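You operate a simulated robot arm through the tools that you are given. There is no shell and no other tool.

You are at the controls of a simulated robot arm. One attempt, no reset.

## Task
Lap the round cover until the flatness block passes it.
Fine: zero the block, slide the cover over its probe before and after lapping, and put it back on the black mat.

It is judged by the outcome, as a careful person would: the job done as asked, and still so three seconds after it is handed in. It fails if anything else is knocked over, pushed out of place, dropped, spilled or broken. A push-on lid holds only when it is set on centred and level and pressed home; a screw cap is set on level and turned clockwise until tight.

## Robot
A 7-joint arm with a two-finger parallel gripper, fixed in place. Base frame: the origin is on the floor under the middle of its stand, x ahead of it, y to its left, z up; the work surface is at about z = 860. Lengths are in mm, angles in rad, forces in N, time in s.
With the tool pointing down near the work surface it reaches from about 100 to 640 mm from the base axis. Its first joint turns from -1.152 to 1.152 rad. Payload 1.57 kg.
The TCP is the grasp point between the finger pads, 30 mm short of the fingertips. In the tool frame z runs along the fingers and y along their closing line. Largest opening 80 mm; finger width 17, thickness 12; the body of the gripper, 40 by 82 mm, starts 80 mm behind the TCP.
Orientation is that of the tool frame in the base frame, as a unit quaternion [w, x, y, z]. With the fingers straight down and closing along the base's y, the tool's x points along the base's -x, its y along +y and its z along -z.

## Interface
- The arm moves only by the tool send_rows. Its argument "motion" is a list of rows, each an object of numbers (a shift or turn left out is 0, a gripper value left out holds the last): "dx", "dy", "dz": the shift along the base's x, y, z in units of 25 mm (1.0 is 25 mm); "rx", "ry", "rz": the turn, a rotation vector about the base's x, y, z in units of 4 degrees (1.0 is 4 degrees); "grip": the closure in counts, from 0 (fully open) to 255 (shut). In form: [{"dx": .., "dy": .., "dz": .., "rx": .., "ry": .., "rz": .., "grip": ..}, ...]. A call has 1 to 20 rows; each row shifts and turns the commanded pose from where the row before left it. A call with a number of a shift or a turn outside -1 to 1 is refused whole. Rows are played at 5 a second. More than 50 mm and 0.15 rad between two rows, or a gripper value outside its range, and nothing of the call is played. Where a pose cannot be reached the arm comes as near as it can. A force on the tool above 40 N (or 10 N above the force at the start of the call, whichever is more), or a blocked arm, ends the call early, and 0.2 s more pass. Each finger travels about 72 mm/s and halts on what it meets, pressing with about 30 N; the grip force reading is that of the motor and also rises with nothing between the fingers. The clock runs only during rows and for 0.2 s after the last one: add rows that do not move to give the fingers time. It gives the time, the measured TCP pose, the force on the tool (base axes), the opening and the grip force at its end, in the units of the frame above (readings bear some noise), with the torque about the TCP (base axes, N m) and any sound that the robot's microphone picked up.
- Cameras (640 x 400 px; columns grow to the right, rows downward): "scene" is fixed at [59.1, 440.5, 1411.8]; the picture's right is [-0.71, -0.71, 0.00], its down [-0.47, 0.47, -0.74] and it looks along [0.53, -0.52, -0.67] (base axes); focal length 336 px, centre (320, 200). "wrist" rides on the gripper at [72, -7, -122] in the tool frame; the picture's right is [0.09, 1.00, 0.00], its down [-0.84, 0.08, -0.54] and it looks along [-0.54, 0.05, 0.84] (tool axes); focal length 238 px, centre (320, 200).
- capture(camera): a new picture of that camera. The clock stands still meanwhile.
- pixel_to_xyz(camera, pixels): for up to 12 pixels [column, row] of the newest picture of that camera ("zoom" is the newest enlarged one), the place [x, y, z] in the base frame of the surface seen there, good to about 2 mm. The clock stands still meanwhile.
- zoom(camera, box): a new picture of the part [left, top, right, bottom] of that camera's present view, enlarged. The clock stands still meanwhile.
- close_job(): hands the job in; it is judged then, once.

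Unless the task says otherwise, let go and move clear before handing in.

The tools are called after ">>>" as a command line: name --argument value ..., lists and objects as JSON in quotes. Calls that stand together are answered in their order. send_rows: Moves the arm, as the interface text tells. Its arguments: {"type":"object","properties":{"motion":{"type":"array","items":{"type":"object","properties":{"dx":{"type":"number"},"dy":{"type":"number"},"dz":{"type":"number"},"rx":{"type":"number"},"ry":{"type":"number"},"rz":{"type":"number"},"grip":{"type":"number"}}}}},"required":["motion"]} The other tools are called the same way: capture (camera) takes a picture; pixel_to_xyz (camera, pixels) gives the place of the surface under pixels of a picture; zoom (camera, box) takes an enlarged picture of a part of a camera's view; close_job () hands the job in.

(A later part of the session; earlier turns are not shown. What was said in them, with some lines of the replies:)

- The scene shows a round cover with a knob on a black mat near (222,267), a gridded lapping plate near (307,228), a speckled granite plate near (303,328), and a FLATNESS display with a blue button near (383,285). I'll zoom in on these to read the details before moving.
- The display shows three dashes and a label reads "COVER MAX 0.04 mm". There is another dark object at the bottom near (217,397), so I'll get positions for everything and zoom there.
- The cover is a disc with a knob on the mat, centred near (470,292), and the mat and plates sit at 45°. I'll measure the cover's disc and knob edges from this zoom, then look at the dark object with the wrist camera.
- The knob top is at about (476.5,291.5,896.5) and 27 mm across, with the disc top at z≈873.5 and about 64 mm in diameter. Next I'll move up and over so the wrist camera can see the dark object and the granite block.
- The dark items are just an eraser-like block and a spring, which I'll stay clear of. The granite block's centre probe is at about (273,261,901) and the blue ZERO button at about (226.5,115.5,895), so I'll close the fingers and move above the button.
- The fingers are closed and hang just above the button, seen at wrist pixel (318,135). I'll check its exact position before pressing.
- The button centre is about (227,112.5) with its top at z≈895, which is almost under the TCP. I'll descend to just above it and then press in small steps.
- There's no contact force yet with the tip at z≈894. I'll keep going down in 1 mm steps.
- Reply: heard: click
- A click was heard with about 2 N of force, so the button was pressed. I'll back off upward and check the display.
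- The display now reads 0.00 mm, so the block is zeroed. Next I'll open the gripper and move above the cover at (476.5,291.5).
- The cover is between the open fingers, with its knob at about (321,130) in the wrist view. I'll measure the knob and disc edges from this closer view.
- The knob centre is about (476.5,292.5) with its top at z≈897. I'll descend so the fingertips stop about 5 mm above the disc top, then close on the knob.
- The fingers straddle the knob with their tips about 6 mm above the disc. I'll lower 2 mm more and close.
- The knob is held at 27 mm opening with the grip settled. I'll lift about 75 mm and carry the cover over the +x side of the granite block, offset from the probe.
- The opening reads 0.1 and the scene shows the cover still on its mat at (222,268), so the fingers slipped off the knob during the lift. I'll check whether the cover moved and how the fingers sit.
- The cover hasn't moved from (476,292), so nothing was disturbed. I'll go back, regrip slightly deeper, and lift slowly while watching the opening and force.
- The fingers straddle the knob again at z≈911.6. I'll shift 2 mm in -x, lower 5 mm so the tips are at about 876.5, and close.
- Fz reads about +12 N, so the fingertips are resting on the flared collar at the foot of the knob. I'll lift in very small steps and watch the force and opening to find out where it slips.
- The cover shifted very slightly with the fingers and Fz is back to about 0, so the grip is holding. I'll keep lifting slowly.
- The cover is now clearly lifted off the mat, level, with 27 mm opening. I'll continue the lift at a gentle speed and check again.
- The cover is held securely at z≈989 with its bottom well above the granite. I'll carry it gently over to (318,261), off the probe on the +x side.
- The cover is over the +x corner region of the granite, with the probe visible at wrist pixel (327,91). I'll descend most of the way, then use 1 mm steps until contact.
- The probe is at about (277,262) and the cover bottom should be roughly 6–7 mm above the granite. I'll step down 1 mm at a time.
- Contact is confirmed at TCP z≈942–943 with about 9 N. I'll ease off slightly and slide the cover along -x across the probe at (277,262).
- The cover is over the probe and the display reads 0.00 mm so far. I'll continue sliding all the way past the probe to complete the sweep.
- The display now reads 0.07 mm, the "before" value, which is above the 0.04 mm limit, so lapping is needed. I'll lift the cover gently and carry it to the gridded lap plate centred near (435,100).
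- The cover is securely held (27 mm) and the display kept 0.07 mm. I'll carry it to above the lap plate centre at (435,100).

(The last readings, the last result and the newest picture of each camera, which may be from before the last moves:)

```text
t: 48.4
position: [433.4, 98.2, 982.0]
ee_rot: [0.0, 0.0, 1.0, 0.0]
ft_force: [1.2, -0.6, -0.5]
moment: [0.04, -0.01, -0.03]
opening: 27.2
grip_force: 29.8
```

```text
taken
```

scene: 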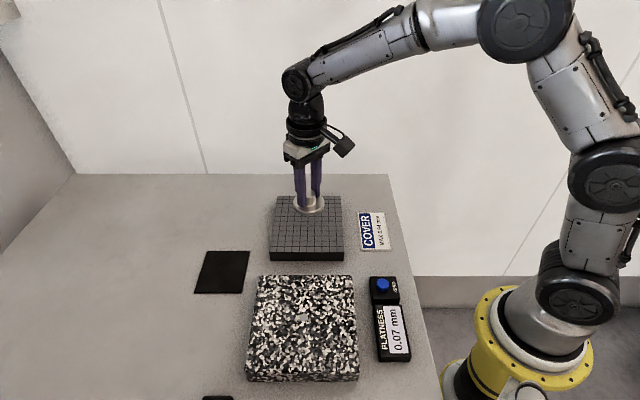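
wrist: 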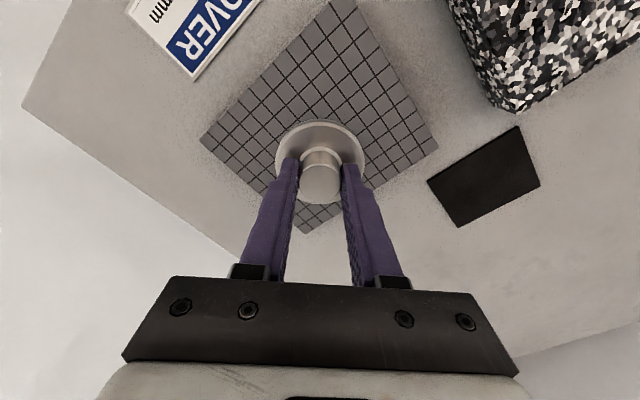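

The cover is over the lap plate, whose corners appear near (333,1), (437,148), (307,232) and (202,137). I'll refine the plate's position before setting down.

>>> pixel_to_xyz --camera "wrist" --pixels '[[333, 4], [434, 147], [307, 228], [205, 137], [390, 90], [250, 85], [240, 165]]'

>>> send_rows --motion '[{"dz": -0.2}, {"dz": -0.3}, {"dz": -0.3}, {"dz": -0.3}, {"dz": -0.3}, {"dz": -0.2}, {"dz": -0.1}, {}]'

```text
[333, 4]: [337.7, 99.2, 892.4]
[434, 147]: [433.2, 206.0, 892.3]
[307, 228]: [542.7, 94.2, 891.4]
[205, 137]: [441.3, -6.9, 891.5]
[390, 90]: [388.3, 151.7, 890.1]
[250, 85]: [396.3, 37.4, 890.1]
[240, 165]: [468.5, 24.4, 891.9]
```

```text
t: 50.2
position: [432.9, 100.0, 939.7]
ee_rot: [-0.001, 0.0, 1.0, 0.0]
ft_force: [0.4, -0.6, -2.3]
moment: [-0.01, -0.01, 0.05]
opening: 26.8
grip_force: 30.0
```

The plate centre is about (438,98) with top z≈890, so contact should be at TCP z≈932. I'll centre and step down to contact.

>>> send_rows --motion '[{"dx": 0.2, "dy": -0.04}, {"dz": -0.1}, {"dz": -0.1}, {"dz": -0.04}, {"dz": -0.04}]'

```text
t: 51.4
position: [438.5, 97.8, 933.4]
ee_rot: [0.0, 0.0, 1.0, 0.0]
ft_force: [-1.4, 0.7, 2.6]
moment: [0.0, 0.03, -0.07]
opening: 27.1
grip_force: 29.8
```

Contact with the lap plate has started (Fz≈2.6 N). I'll add a little pressure and run one figure-eight stroke.

>>> send_rows --motion '[{"dz": -0.04}, {"dx": 0.367, "dy": 0.396}, {"dx": 0.312, "dy": 0.164}, {"dx": 0.208, "dy": -0.164}, {"dx": 0.073, "dy": -0.396}, {"dx": -0.073, "dy": -0.396}, {"dx": -0.208, "dy": -0.164}, {"dx": -0.312, "dy": 0.164}, {"dx": -0.367, "dy": 0.396}, {"dx": -0.367, "dy": 0.396}, {"dx": -0.312, "dy": 0.164}, {"dx": -0.208, "dy": -0.164}, {"dx": -0.073, "dy": -0.396}, {"dx": 0.073, "dy": -0.396}, {"dx": 0.208, "dy": -0.164}, {"dx": 0.312, "dy": 0.164}, {"dx": 0.367, "dy": 0.396}]'

>>> zoom --camera "scene" --box '[260, 170, 360, 265]'

```text
t: 55.0
position: [437.8, 97.2, 932.5]
ee_rot: [0.0, 0.0, 1.0, -0.001]
ft_force: [-4.3, -7.5, 23.8]
moment: [-0.25, 0.1, -0.04]
opening: 26.9
grip_force: 30.0
```

```text
4.21 times, centred on (310, 218) of scene
```

zoom: 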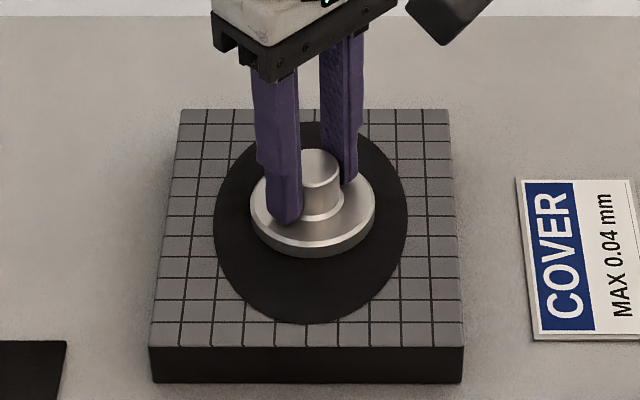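

A dark lapping track shows around the cover, so material is being removed; force is about 24 N, a bit high. I'll ease off slightly and run a second figure-eight with the axes swapped for even wear.

>>> send_rows --motion '[{"dz": 0.02}, {"dy": 0.367, "dx": 0.396}, {"dy": 0.312, "dx": 0.164}, {"dy": 0.208, "dx": -0.164}, {"dy": 0.073, "dx": -0.396}, {"dy": -0.073, "dx": -0.396}, {"dy": -0.208, "dx": -0.164}, {"dy": -0.312, "dx": 0.164}, {"dy": -0.367, "dx": 0.396}, {"dy": -0.367, "dx": 0.396}, {"dy": -0.312, "dx": 0.164}, {"dy": -0.208, "dx": -0.164}, {"dy": -0.073, "dx": -0.396}, {"dy": 0.073, "dx": -0.396}, {"dy": 0.208, "dx": -0.164}, {"dy": 0.312, "dx": 0.164}, {"dy": 0.367, "dx": 0.396}]'

>>> zoom --camera "scene" --box '[260, 170, 360, 265]'

```text
t: 58.6
position: [437.7, 98.3, 931.9]
ee_rot: [0.0, 0.0, 1.0, 0.0]
ft_force: [-6.5, -4.5, 18.8]
moment: [-0.14, -0.09, -0.05]
opening: 27.2
grip_force: 29.7
```

```text
4.21 times, centred on (310, 218) of scene
```

zoom: 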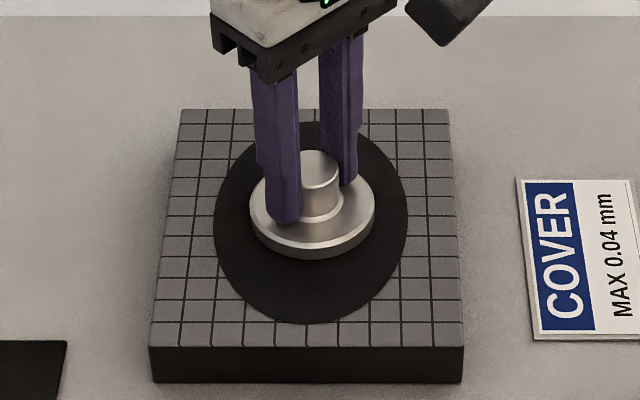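

Two figure-eights are done at about 19 N. I'll lift gently and go check the flatness before removing any more than needed.

>>> send_rows --motion '[{"dz": 0.06}, {"dz": 0.1}, {"dz": 0.2}, {"dz": 0.3}, {"dz": 0.3}, {"dz": 0.4}, {"dz": 0.4}, {"dz": 0.3}, {}]'

>>> capture --camera "scene"

```text
t: 60.6
position: [438.0, 97.8, 985.6]
ee_rot: [0.0, 0.0, 1.0, -0.001]
ft_force: [-0.1, -0.4, -1.3]
moment: [0.0, -0.01, 0.03]
opening: 26.8
grip_force: 30.2
```

```text
taken
```

scene: 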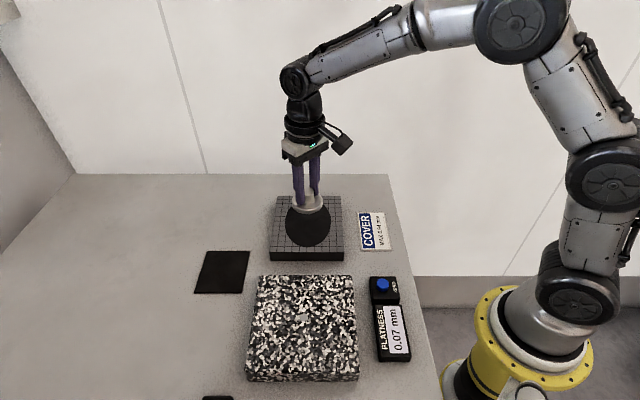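

The cover is held clear at z≈985. I'll carry it back over the granite's +x region at (318,261).

>>> send_rows --motion '[{"dx": -0.15, "dy": 0.204}, {"dx": -0.3, "dy": 0.408}, {"dx": -0.3, "dy": 0.408}, {"dx": -0.3, "dy": 0.408}, {"dx": -0.3, "dy": 0.408}, {"dx": -0.3, "dy": 0.408}, {"dx": -0.3, "dy": 0.408}, {"dx": -0.3, "dy": 0.408}, {"dx": -0.3, "dy": 0.408}, {"dx": -0.3, "dy": 0.408}, {"dx": -0.3, "dy": 0.408}, {"dx": -0.3, "dy": 0.408}, {"dx": -0.3, "dy": 0.408}, {"dx": -0.3, "dy": 0.408}, {"dx": -0.3, "dy": 0.408}, {"dx": -0.3, "dy": 0.408}, {"dx": -0.15, "dy": 0.204}, {}]'

>>> send_rows --motion '[{"dz": -0.2}, {"dz": -0.4}, {"dz": -0.4}, {"dz": -0.3}, {"dz": -0.15}, {"dz": -0.06}, {"dz": -0.04}, {"dz": -0.04}]'

```text
t: 64.4
position: [318.2, 262.4, 984.3]
ee_rot: [0.0, 0.0, 1.0, 0.0]
ft_force: [-0.8, 0.5, -1.5]
moment: [-0.01, -0.01, 0.01]
opening: 26.7
grip_force: 29.5
```

```text
t: 66.2
position: [318.2, 262.8, 944.6]
ee_rot: [0.0, 0.001, 1.0, 0.0]
ft_force: [-0.5, -0.8, -1.5]
moment: [0.05, 0.0, 0.0]
opening: 26.9
grip_force: 30.1
```

>>> send_rows --motion '[{"dz": -0.03}, {"dz": -0.03}]'

```text
t: 66.8
position: [317.6, 261.7, 941.9]
ee_rot: [-0.001, -0.001, 1.0, -0.001]
ft_force: [-0.2, 0.0, 1.5]
moment: [-0.06, 0.02, -0.01]
opening: 26.6
grip_force: 29.8
```

Light contact is made on the granite at z≈942. I'll add slight pressure and slide the cover across the probe.

>>> send_rows --motion '[{"dz": -0.02}, {"dx": -0.1}, {"dx": -0.15}, {"dx": -0.2}, {"dx": -0.2}, {"dx": -0.2}, {"dx": -0.2}, {"dx": -0.2}, {"dx": -0.2}, {"dx": -0.2}, {"dx": -0.2}, {"dx": -0.2}, {"dx": -0.2}, {"dx": -0.2}, {"dx": -0.2}, {"dx": -0.2}, {"dx": -0.2}, {"dx": -0.2}, {"dx": -0.1}, {}]'

>>> zoom --camera "scene" --box '[230, 260, 430, 390]'

```text
t: 71.0
position: [235.3, 261.9, 943.2]
ee_rot: [0.0, -0.001, 1.0, 0.001]
ft_force: [7.8, -1.0, 17.9]
moment: [-0.05, -0.34, 0.05]
opening: 27.0
grip_force: 29.9
```

```text
3.08 times, centred on (330, 325) of scene
```

zoom: 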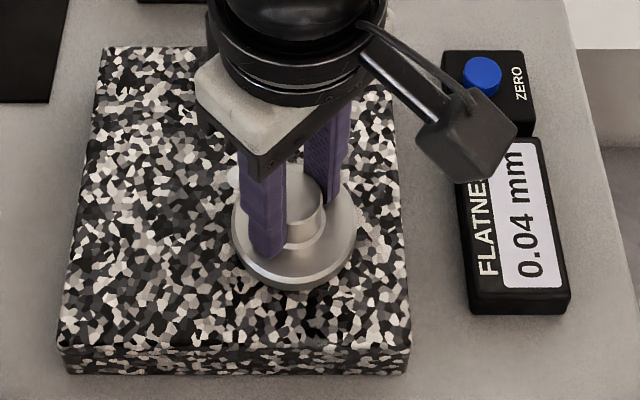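

The display now reads 0.04 mm, which is right at the limit and could be rounded down from slightly over. I'll lap one more light pass for a clear pass, so I'm lifting and returning to the lap plate.

>>> send_rows --motion '[{"dz": 0.08}, {"dz": 0.15}, {"dz": 0.25}, {"dz": 0.35}, {"dz": 0.4}, {"dz": 0.4}, {"dz": 0.2}, {}]'

>>> zoom --camera "scene" --box '[230, 260, 430, 390]'

```text
t: 72.8
position: [234.7, 262.6, 988.1]
ee_rot: [0.0, 0.001, 1.0, 0.0]
ft_force: [-0.5, -0.3, -1.7]
moment: [0.04, 0.0, 0.0]
opening: 26.8
grip_force: 29.8
```

```text
3.08 times, centred on (330, 325) of scene
```

zoom: 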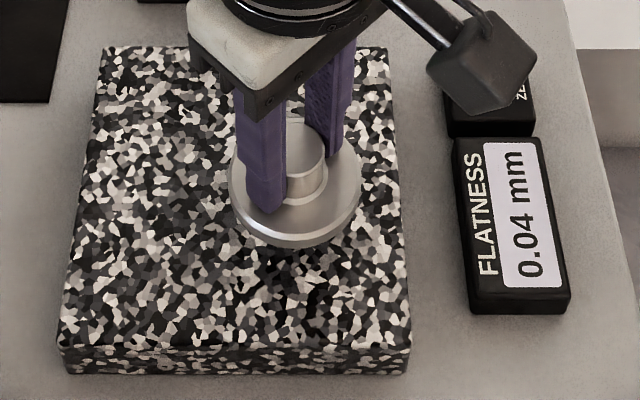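

The display holds at 0.04 mm and the cover is secure. I'll move back to the lap plate centre at (438,98).

>>> send_rows --motion '[{"dx": 0.24, "dy": -0.19}, {"dx": 0.45, "dy": -0.365}, {"dx": 0.45, "dy": -0.365}, {"dx": 0.45, "dy": -0.365}, {"dx": 0.45, "dy": -0.365}, {"dx": 0.45, "dy": -0.365}, {"dx": 0.45, "dy": -0.365}, {"dx": 0.45, "dy": -0.365}, {"dx": 0.45, "dy": -0.365}, {"dx": 0.45, "dy": -0.365}, {"dx": 0.45, "dy": -0.365}, {"dx": 0.45, "dy": -0.365}, {"dx": 0.45, "dy": -0.365}, {"dx": 0.45, "dy": -0.365}, {"dx": 0.45, "dy": -0.365}, {"dx": 0.45, "dy": -0.365}, {"dx": 0.45, "dy": -0.365}, {"dx": 0.45, "dy": -0.365}, {"dx": 0.24, "dy": -0.19}, {}]'

>>> send_rows --motion '[{"dz": -0.2}, {"dz": -0.4}, {"dz": -0.5}, {"dz": -0.5}, {"dz": -0.3}, {"dz": -0.15}, {"dz": -0.06}, {"dz": -0.04}]'

```text
t: 77.0
position: [437.1, 96.6, 987.7]
ee_rot: [0.0, 0.0, 1.0, 0.0]
ft_force: [-0.2, 1.1, -0.8]
moment: [0.01, 0.0, -0.05]
opening: 27.1
grip_force: 30.0
```

```text
t: 78.8
position: [436.4, 97.2, 933.7]
ee_rot: [0.0, 0.0, 1.0, 0.0]
ft_force: [0.4, -0.8, -0.2]
moment: [0.03, 0.0, 0.0]
opening: 27.3
grip_force: 30.1
```

>>> send_rows --motion '[{"dz": -0.03}, {"dz": -0.03}]'

```text
t: 79.4
position: [436.7, 97.4, 933.8]
ee_rot: [0.0, 0.0, 1.0, 0.0]
ft_force: [-0.8, -0.1, 2.3]
moment: [-0.01, 0.04, -0.02]
opening: 26.9
grip_force: 30.0
```

The cover has just touched the lap plate again. I'll add light pressure and do one more figure-eight.

>>> send_rows --motion '[{"dz": -0.03}, {"dx": 0.367, "dy": 0.396}, {"dx": 0.312, "dy": 0.164}, {"dx": 0.208, "dy": -0.164}, {"dx": 0.073, "dy": -0.396}, {"dx": -0.073, "dy": -0.396}, {"dx": -0.208, "dy": -0.164}, {"dx": -0.312, "dy": 0.164}, {"dx": -0.367, "dy": 0.396}, {"dx": -0.367, "dy": 0.396}, {"dx": -0.312, "dy": 0.164}, {"dx": -0.208, "dy": -0.164}, {"dx": -0.073, "dy": -0.396}, {"dx": 0.073, "dy": -0.396}, {"dx": 0.208, "dy": -0.164}, {"dx": 0.312, "dy": 0.164}, {"dx": 0.367, "dy": 0.396}]'

>>> zoom --camera "scene" --box '[260, 170, 360, 265]'

```text
t: 83.0
position: [437.8, 95.3, 931.8]
ee_rot: [0.0, 0.0, 1.0, -0.001]
ft_force: [-6.0, -9.7, 28.6]
moment: [-0.27, 0.24, 0.01]
opening: 27.1
grip_force: 30.2
```

```text
4.21 times, centred on (310, 218) of scene
```

zoom: 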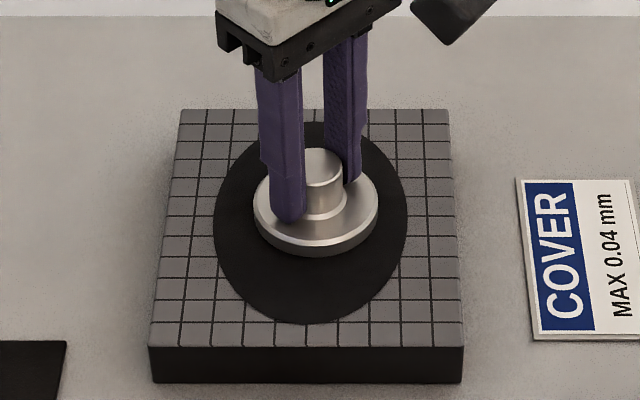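

One more lapping pass is done (about 28 N at the end). I'll lift and carry the cover back to the granite for the re-check.

>>> send_rows --motion '[{"dz": 0.06}, {"dz": 0.1}, {"dz": 0.2}, {"dz": 0.3}, {"dz": 0.4}, {"dz": 0.4}, {"dz": 0.4}, {"dz": 0.3}, {}]'

>>> send_rows --motion '[{"dx": -0.15, "dy": 0.22}, {"dx": -0.3, "dy": 0.412}, {"dx": -0.3, "dy": 0.412}, {"dx": -0.3, "dy": 0.412}, {"dx": -0.3, "dy": 0.412}, {"dx": -0.3, "dy": 0.412}, {"dx": -0.3, "dy": 0.412}, {"dx": -0.3, "dy": 0.412}, {"dx": -0.3, "dy": 0.412}, {"dx": -0.3, "dy": 0.412}, {"dx": -0.3, "dy": 0.412}, {"dx": -0.3, "dy": 0.412}, {"dx": -0.3, "dy": 0.412}, {"dx": -0.3, "dy": 0.412}, {"dx": -0.3, "dy": 0.412}, {"dx": -0.3, "dy": 0.412}, {"dx": -0.15, "dy": 0.204}, {}]'

>>> capture --camera "scene"

```text
t: 85.0
position: [438.2, 97.8, 986.5]
ee_rot: [0.0, 0.0, 1.0, 0.0]
ft_force: [0.4, 0.4, -1.5]
moment: [-0.02, -0.03, 0.01]
opening: 27.2
grip_force: 30.1
```

```text
t: 88.8
position: [315.9, 262.2, 985.9]
ee_rot: [-0.001, 0.0, 1.0, 0.0]
ft_force: [0.7, 0.9, -0.3]
moment: [0.01, 0.0, -0.01]
opening: 27.2
grip_force: 30.3
```

```text
taken
```

scene: 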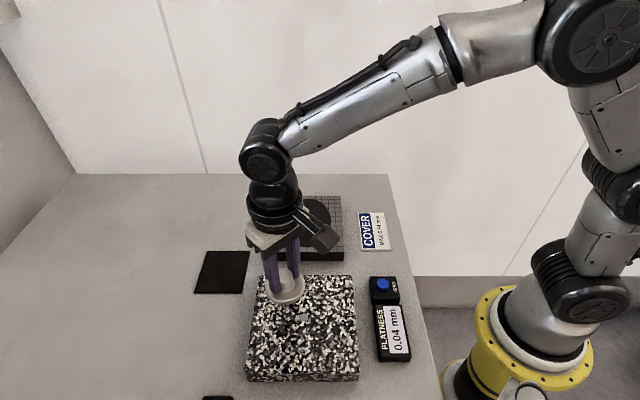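

The cover is over the granite's +x side again at (316,262). I'll descend and step to contact.

>>> send_rows --motion '[{"dz": -0.2}, {"dz": -0.4}, {"dz": -0.4}, {"dz": -0.3}, {"dz": -0.2}, {"dz": -0.1}, {"dz": -0.04}, {"dz": -0.04}]'

```text
t: 90.6
position: [317.6, 262.6, 944.8]
ee_rot: [0.0, 0.0, 1.0, -0.001]
ft_force: [0.2, -0.3, -1.1]
moment: [0.03, 0.01, 0.01]
opening: 27.1
grip_force: 30.3
```

>>> send_rows --motion '[{"dz": -0.03}, {"dz": -0.03}]'

```text
t: 91.2
position: [317.2, 262.6, 943.4]
ee_rot: [0.002, 0.0, 1.0, 0.001]
ft_force: [-1.8, -1.3, 5.9]
moment: [-0.11, 0.01, -0.02]
opening: 27.1
grip_force: 30.2
```

Contact is made at about 6 N. I'll slide the cover across the probe to the far side.

>>> send_rows --motion '[{"dx": -0.1}, {"dx": -0.15}, {"dx": -0.2}, {"dx": -0.2}, {"dx": -0.2}, {"dx": -0.2}, {"dx": -0.2}, {"dx": -0.2}, {"dx": -0.2}, {"dx": -0.2}, {"dx": -0.2}, {"dx": -0.2}, {"dx": -0.2}, {"dx": -0.2}, {"dx": -0.2}, {"dx": -0.2}, {"dx": -0.2}, {"dx": -0.1}, {}]'

>>> zoom --camera "scene" --box '[230, 260, 430, 390]'

```text
t: 95.2
position: [232.8, 263.2, 942.8]
ee_rot: [0.0, 0.0, 1.0, 0.001]
ft_force: [5.7, 0.3, 21.5]
moment: [-0.08, -0.31, -0.05]
opening: 27.1
grip_force: 30.6
```

```text
3.08 times, centred on (330, 325) of scene
```

zoom: 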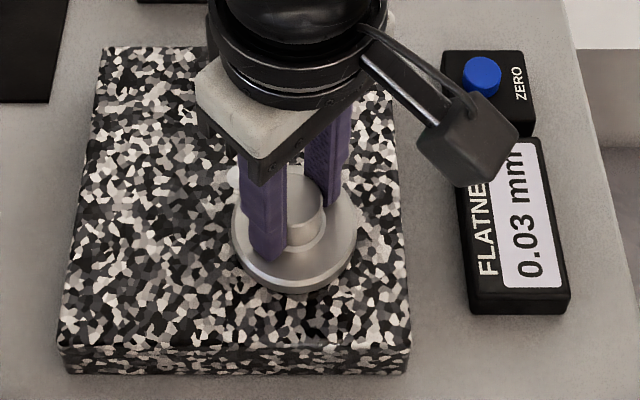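

The display reads 0.03 mm, a clear pass under the 0.04 mm limit. I'll lift and carry the cover back to the black mat centred near (478,294).

>>> send_rows --motion '[{"dz": 0.08}, {"dz": 0.15}, {"dz": 0.25}, {"dz": 0.35}, {"dz": 0.4}, {"dz": 0.4}, {"dz": 0.2}, {}]'

>>> zoom --camera "scene" --box '[230, 260, 430, 390]'

>>> send_rows --motion '[{"dx": 0.28, "dy": 0.035}, {"dx": 0.52, "dy": 0.065}, {"dx": 0.54, "dy": 0.0675}, {"dx": 0.54, "dy": 0.0675}, {"dx": 0.54, "dy": 0.0675}, {"dx": 0.54, "dy": 0.0675}, {"dx": 0.54, "dy": 0.0675}, {"dx": 0.54, "dy": 0.0675}, {"dx": 0.54, "dy": 0.0675}, {"dx": 0.54, "dy": 0.0675}, {"dx": 0.54, "dy": 0.0675}, {"dx": 0.54, "dy": 0.0675}, {"dx": 0.54, "dy": 0.0675}, {"dx": 0.54, "dy": 0.0675}, {"dx": 0.54, "dy": 0.0675}, {"dx": 0.54, "dy": 0.0675}, {"dx": 0.54, "dy": 0.0675}, {"dx": 0.54, "dy": 0.0675}, {"dx": 0.32, "dy": 0.04}, {}]'

>>> capture --camera "scene"

>>> capture --camera "wrist"

```text
t: 97.0
position: [232.6, 262.1, 988.2]
ee_rot: [0.0, 0.0, 1.0, 0.0]
ft_force: [0.0, -0.4, -1.3]
moment: [-0.02, 0.0, -0.02]
opening: 27.0
grip_force: 30.2
```

```text
3.08 times, centred on (330, 325) of scene
```

zoom: 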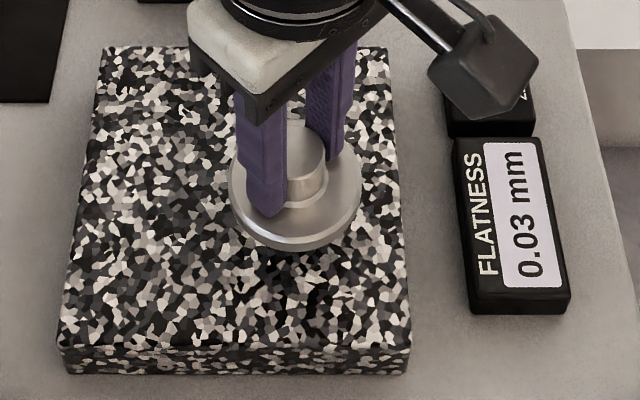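

```text
t: 101.2
position: [477.8, 291.9, 987.6]
ee_rot: [0.0, -0.002, 1.0, 0.0]
ft_force: [0.0, 0.2, -1.8]
moment: [-0.01, 0.01, 0.03]
opening: 27.0
grip_force: 30.2
```

```text
taken
```

scene: 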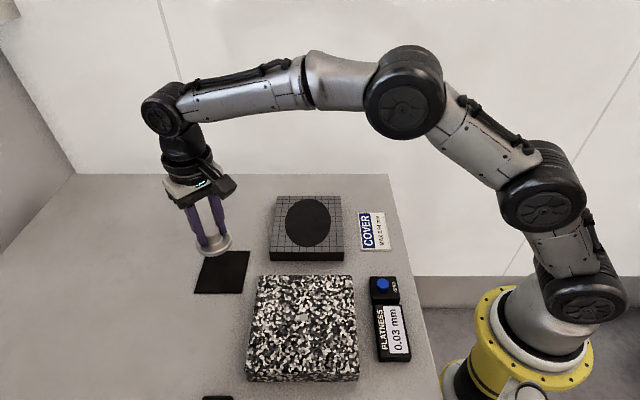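

```text
taken
```

wrist: 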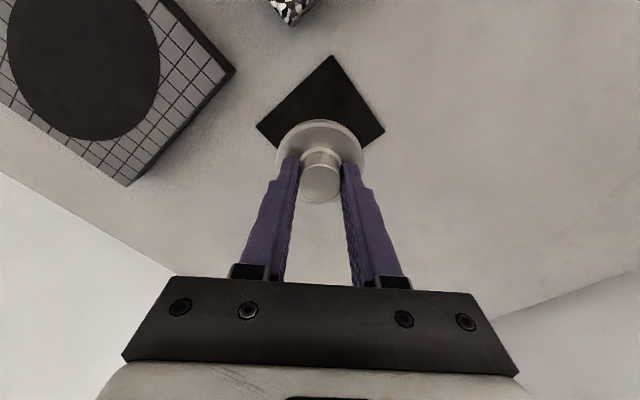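

The cover is above the mat at (477.8,291.9) with the display still at 0.03 mm. I'll trim y by 2 mm and descend to just above the mat.

>>> send_rows --motion '[{"dz": -0.2, "dy": 0.08}, {"dz": -0.4}, {"dz": -0.5}, {"dz": -0.5}, {"dz": -0.5}, {"dz": -0.4}, {"dz": -0.3}, {"dz": -0.15}, {"dz": -0.1}, {}]'

>>> zoom --camera "scene" --box '[170, 220, 270, 300]'

```text
t: 103.4
position: [476.9, 295.0, 912.0]
ee_rot: [0.0, 0.0, 1.0, 0.0]
ft_force: [0.3, 0.6, -1.0]
moment: [-0.02, 0.02, -0.05]
opening: 26.8
grip_force: 30.0
```

```text
5.00 times, centred on (220, 260) of scene
```

zoom: 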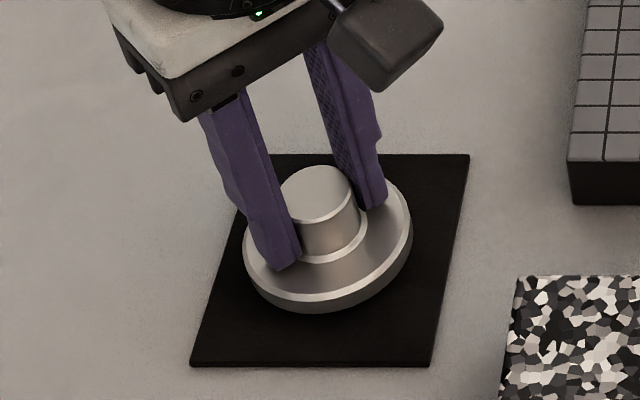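

The cover hovers a few millimetres above the mat, centred on it. I'll lower in 1 mm steps until it rests.

>>> send_rows --motion '[{"dz": -0.04}, {"dz": -0.04}, {"dz": -0.04}]'

>>> send_rows --motion '[{"dz": -0.04}, {"dz": -0.03}]'

```text
t: 104.2
position: [478.7, 295.4, 907.6]
ee_rot: [0.0, -0.001, 1.0, 0.001]
ft_force: [-1.2, 1.0, -0.6]
moment: [-0.05, 0.01, 0.01]
opening: 26.9
grip_force: 30.1
```

```text
t: 104.8
position: [476.1, 295.5, 907.1]
ee_rot: [0.001, 0.0, 1.0, 0.0]
ft_force: [-1.9, -1.9, 0.9]
moment: [-0.05, 0.01, -0.02]
opening: 27.0
grip_force: 30.2
```

>>> send_rows --motion '[{"dz": -0.03}, {}]'

>>> zoom --camera "scene" --box '[170, 220, 270, 300]'

```text
t: 105.4
position: [477.6, 294.4, 905.8]
ee_rot: [0.001, -0.002, 1.0, 0.0]
ft_force: [-2.9, -1.6, 7.2]
moment: [-0.12, 0.12, -0.02]
opening: 26.9
grip_force: 30.1
```

```text
5.00 times, centred on (220, 260) of scene
```

zoom: 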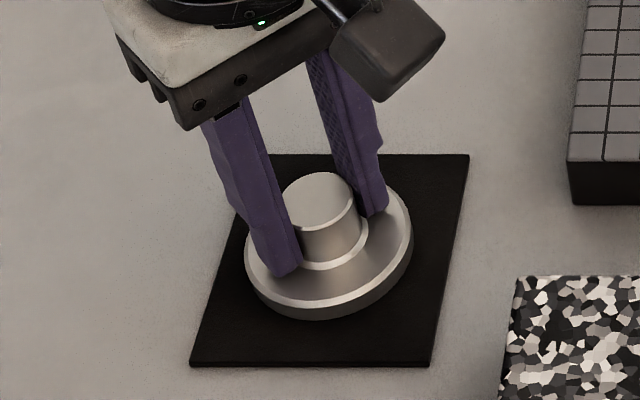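

The cover is seated on the mat with about 7 N of contact. I'll open the fingers and let it settle.

>>> send_rows --motion '[{"grip": 150}, {"grip": 120}, {"grip": 80}, {"grip": 30}, {}, {}]'

>>> zoom --camera "scene" --box '[170, 220, 270, 300]'

```text
t: 106.8
position: [477.4, 295.3, 906.3]
ee_rot: [0.001, -0.001, 1.0, 0.0]
ft_force: [0.4, -0.7, -0.1]
moment: [-0.02, -0.02, -0.02]
opening: 70.4
grip_force: 0.0
```

```text
5.00 times, centred on (220, 260) of scene
```

zoom: 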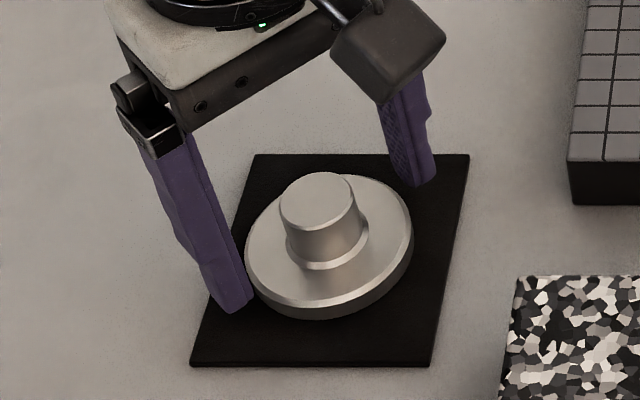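

The cover sits flat on the mat, released. I'll raise the gripper straight up well clear and verify the final state.

>>> send_rows --motion '[{"dz": 0.3}, {"dz": 0.6}, {"dz": 1}, {"dz": 1}, {"dz": 1}, {"dz": 1}, {"dz": 1}, {"dz": 1}, {}, {}]'

>>> capture --camera "scene"

>>> zoom --camera "scene" --box '[185, 240, 265, 300]'

>>> zoom --camera "scene" --box '[230, 190, 430, 390]'

```text
t: 109.0
position: [477.1, 294.4, 1079.3]
ee_rot: [0.0, 0.001, 1.0, -0.001]
ft_force: [-0.4, -0.6, 0.6]
moment: [-0.03, -0.02, 0.02]
opening: 70.8
grip_force: 0.1
```

```text
taken
```

scene: 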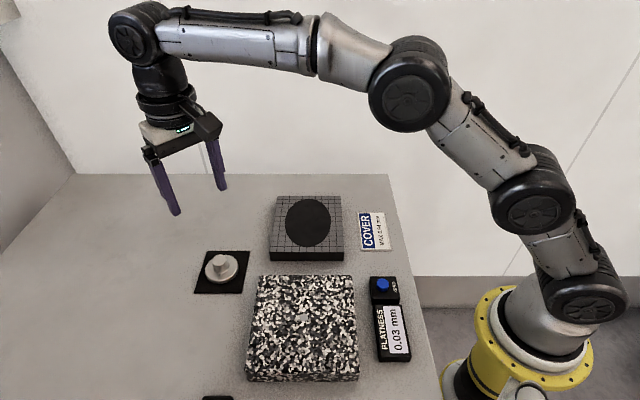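

```text
6.67 times, centred on (225, 270) of scene
```

zoom: 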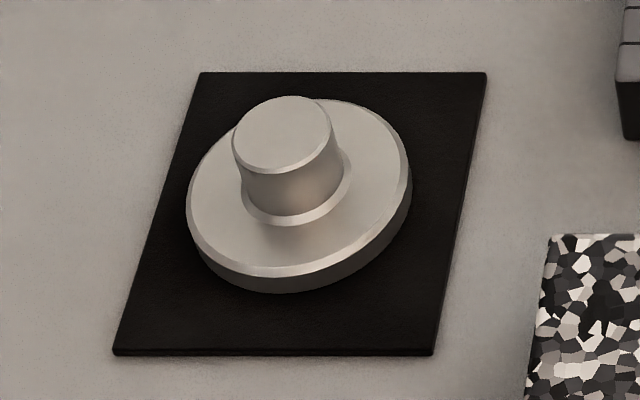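

```text
2.00 times, centred on (330, 290) of scene
```

zoom: 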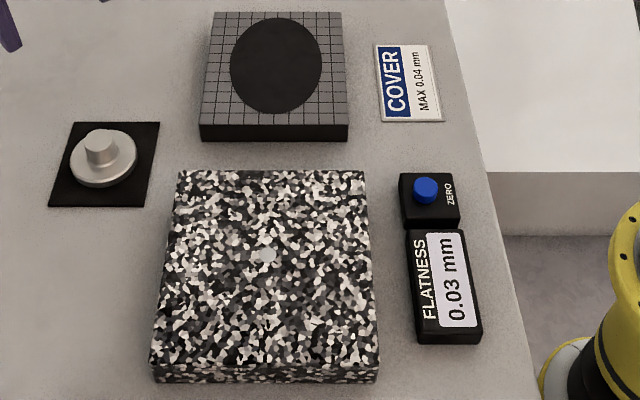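

The cover rests flat and fully inside the black mat at (222,268), the display reads 0.03 mm (limit 0.04), and the other items are where they were. The arm is clear, so I'm handing in the job.

>>> close_job

```text
The job is handed in.
```

The cover now passes: the flatness block reads 0.03 mm against the 0.04 mm maximum, and the cover is back flat on the black mat.

- **Zero:** I pressed the blue ZERO button with nothing on the probe, and the display read 0.00 mm.
- **Before lapping:** Sliding the cover over the probe gave 0.07 mm.
- **Lapping:** Two figure-eight passes brought it to 0.04 mm. That is right on the limit and could have been rounded down, so I did one more pass.
- **After lapping:** The final slide over the probe gave 0.03 mm.

On my first attempt to lift the cover the fingers slipped off the knob. The cover did not move from its place on the mat, and I regripped deeper and lifted more slowly. The other items I could see in the last picture are where they started. The black block was mostly out of that view and the spring fully out of it, but the arm was not moved near either one.
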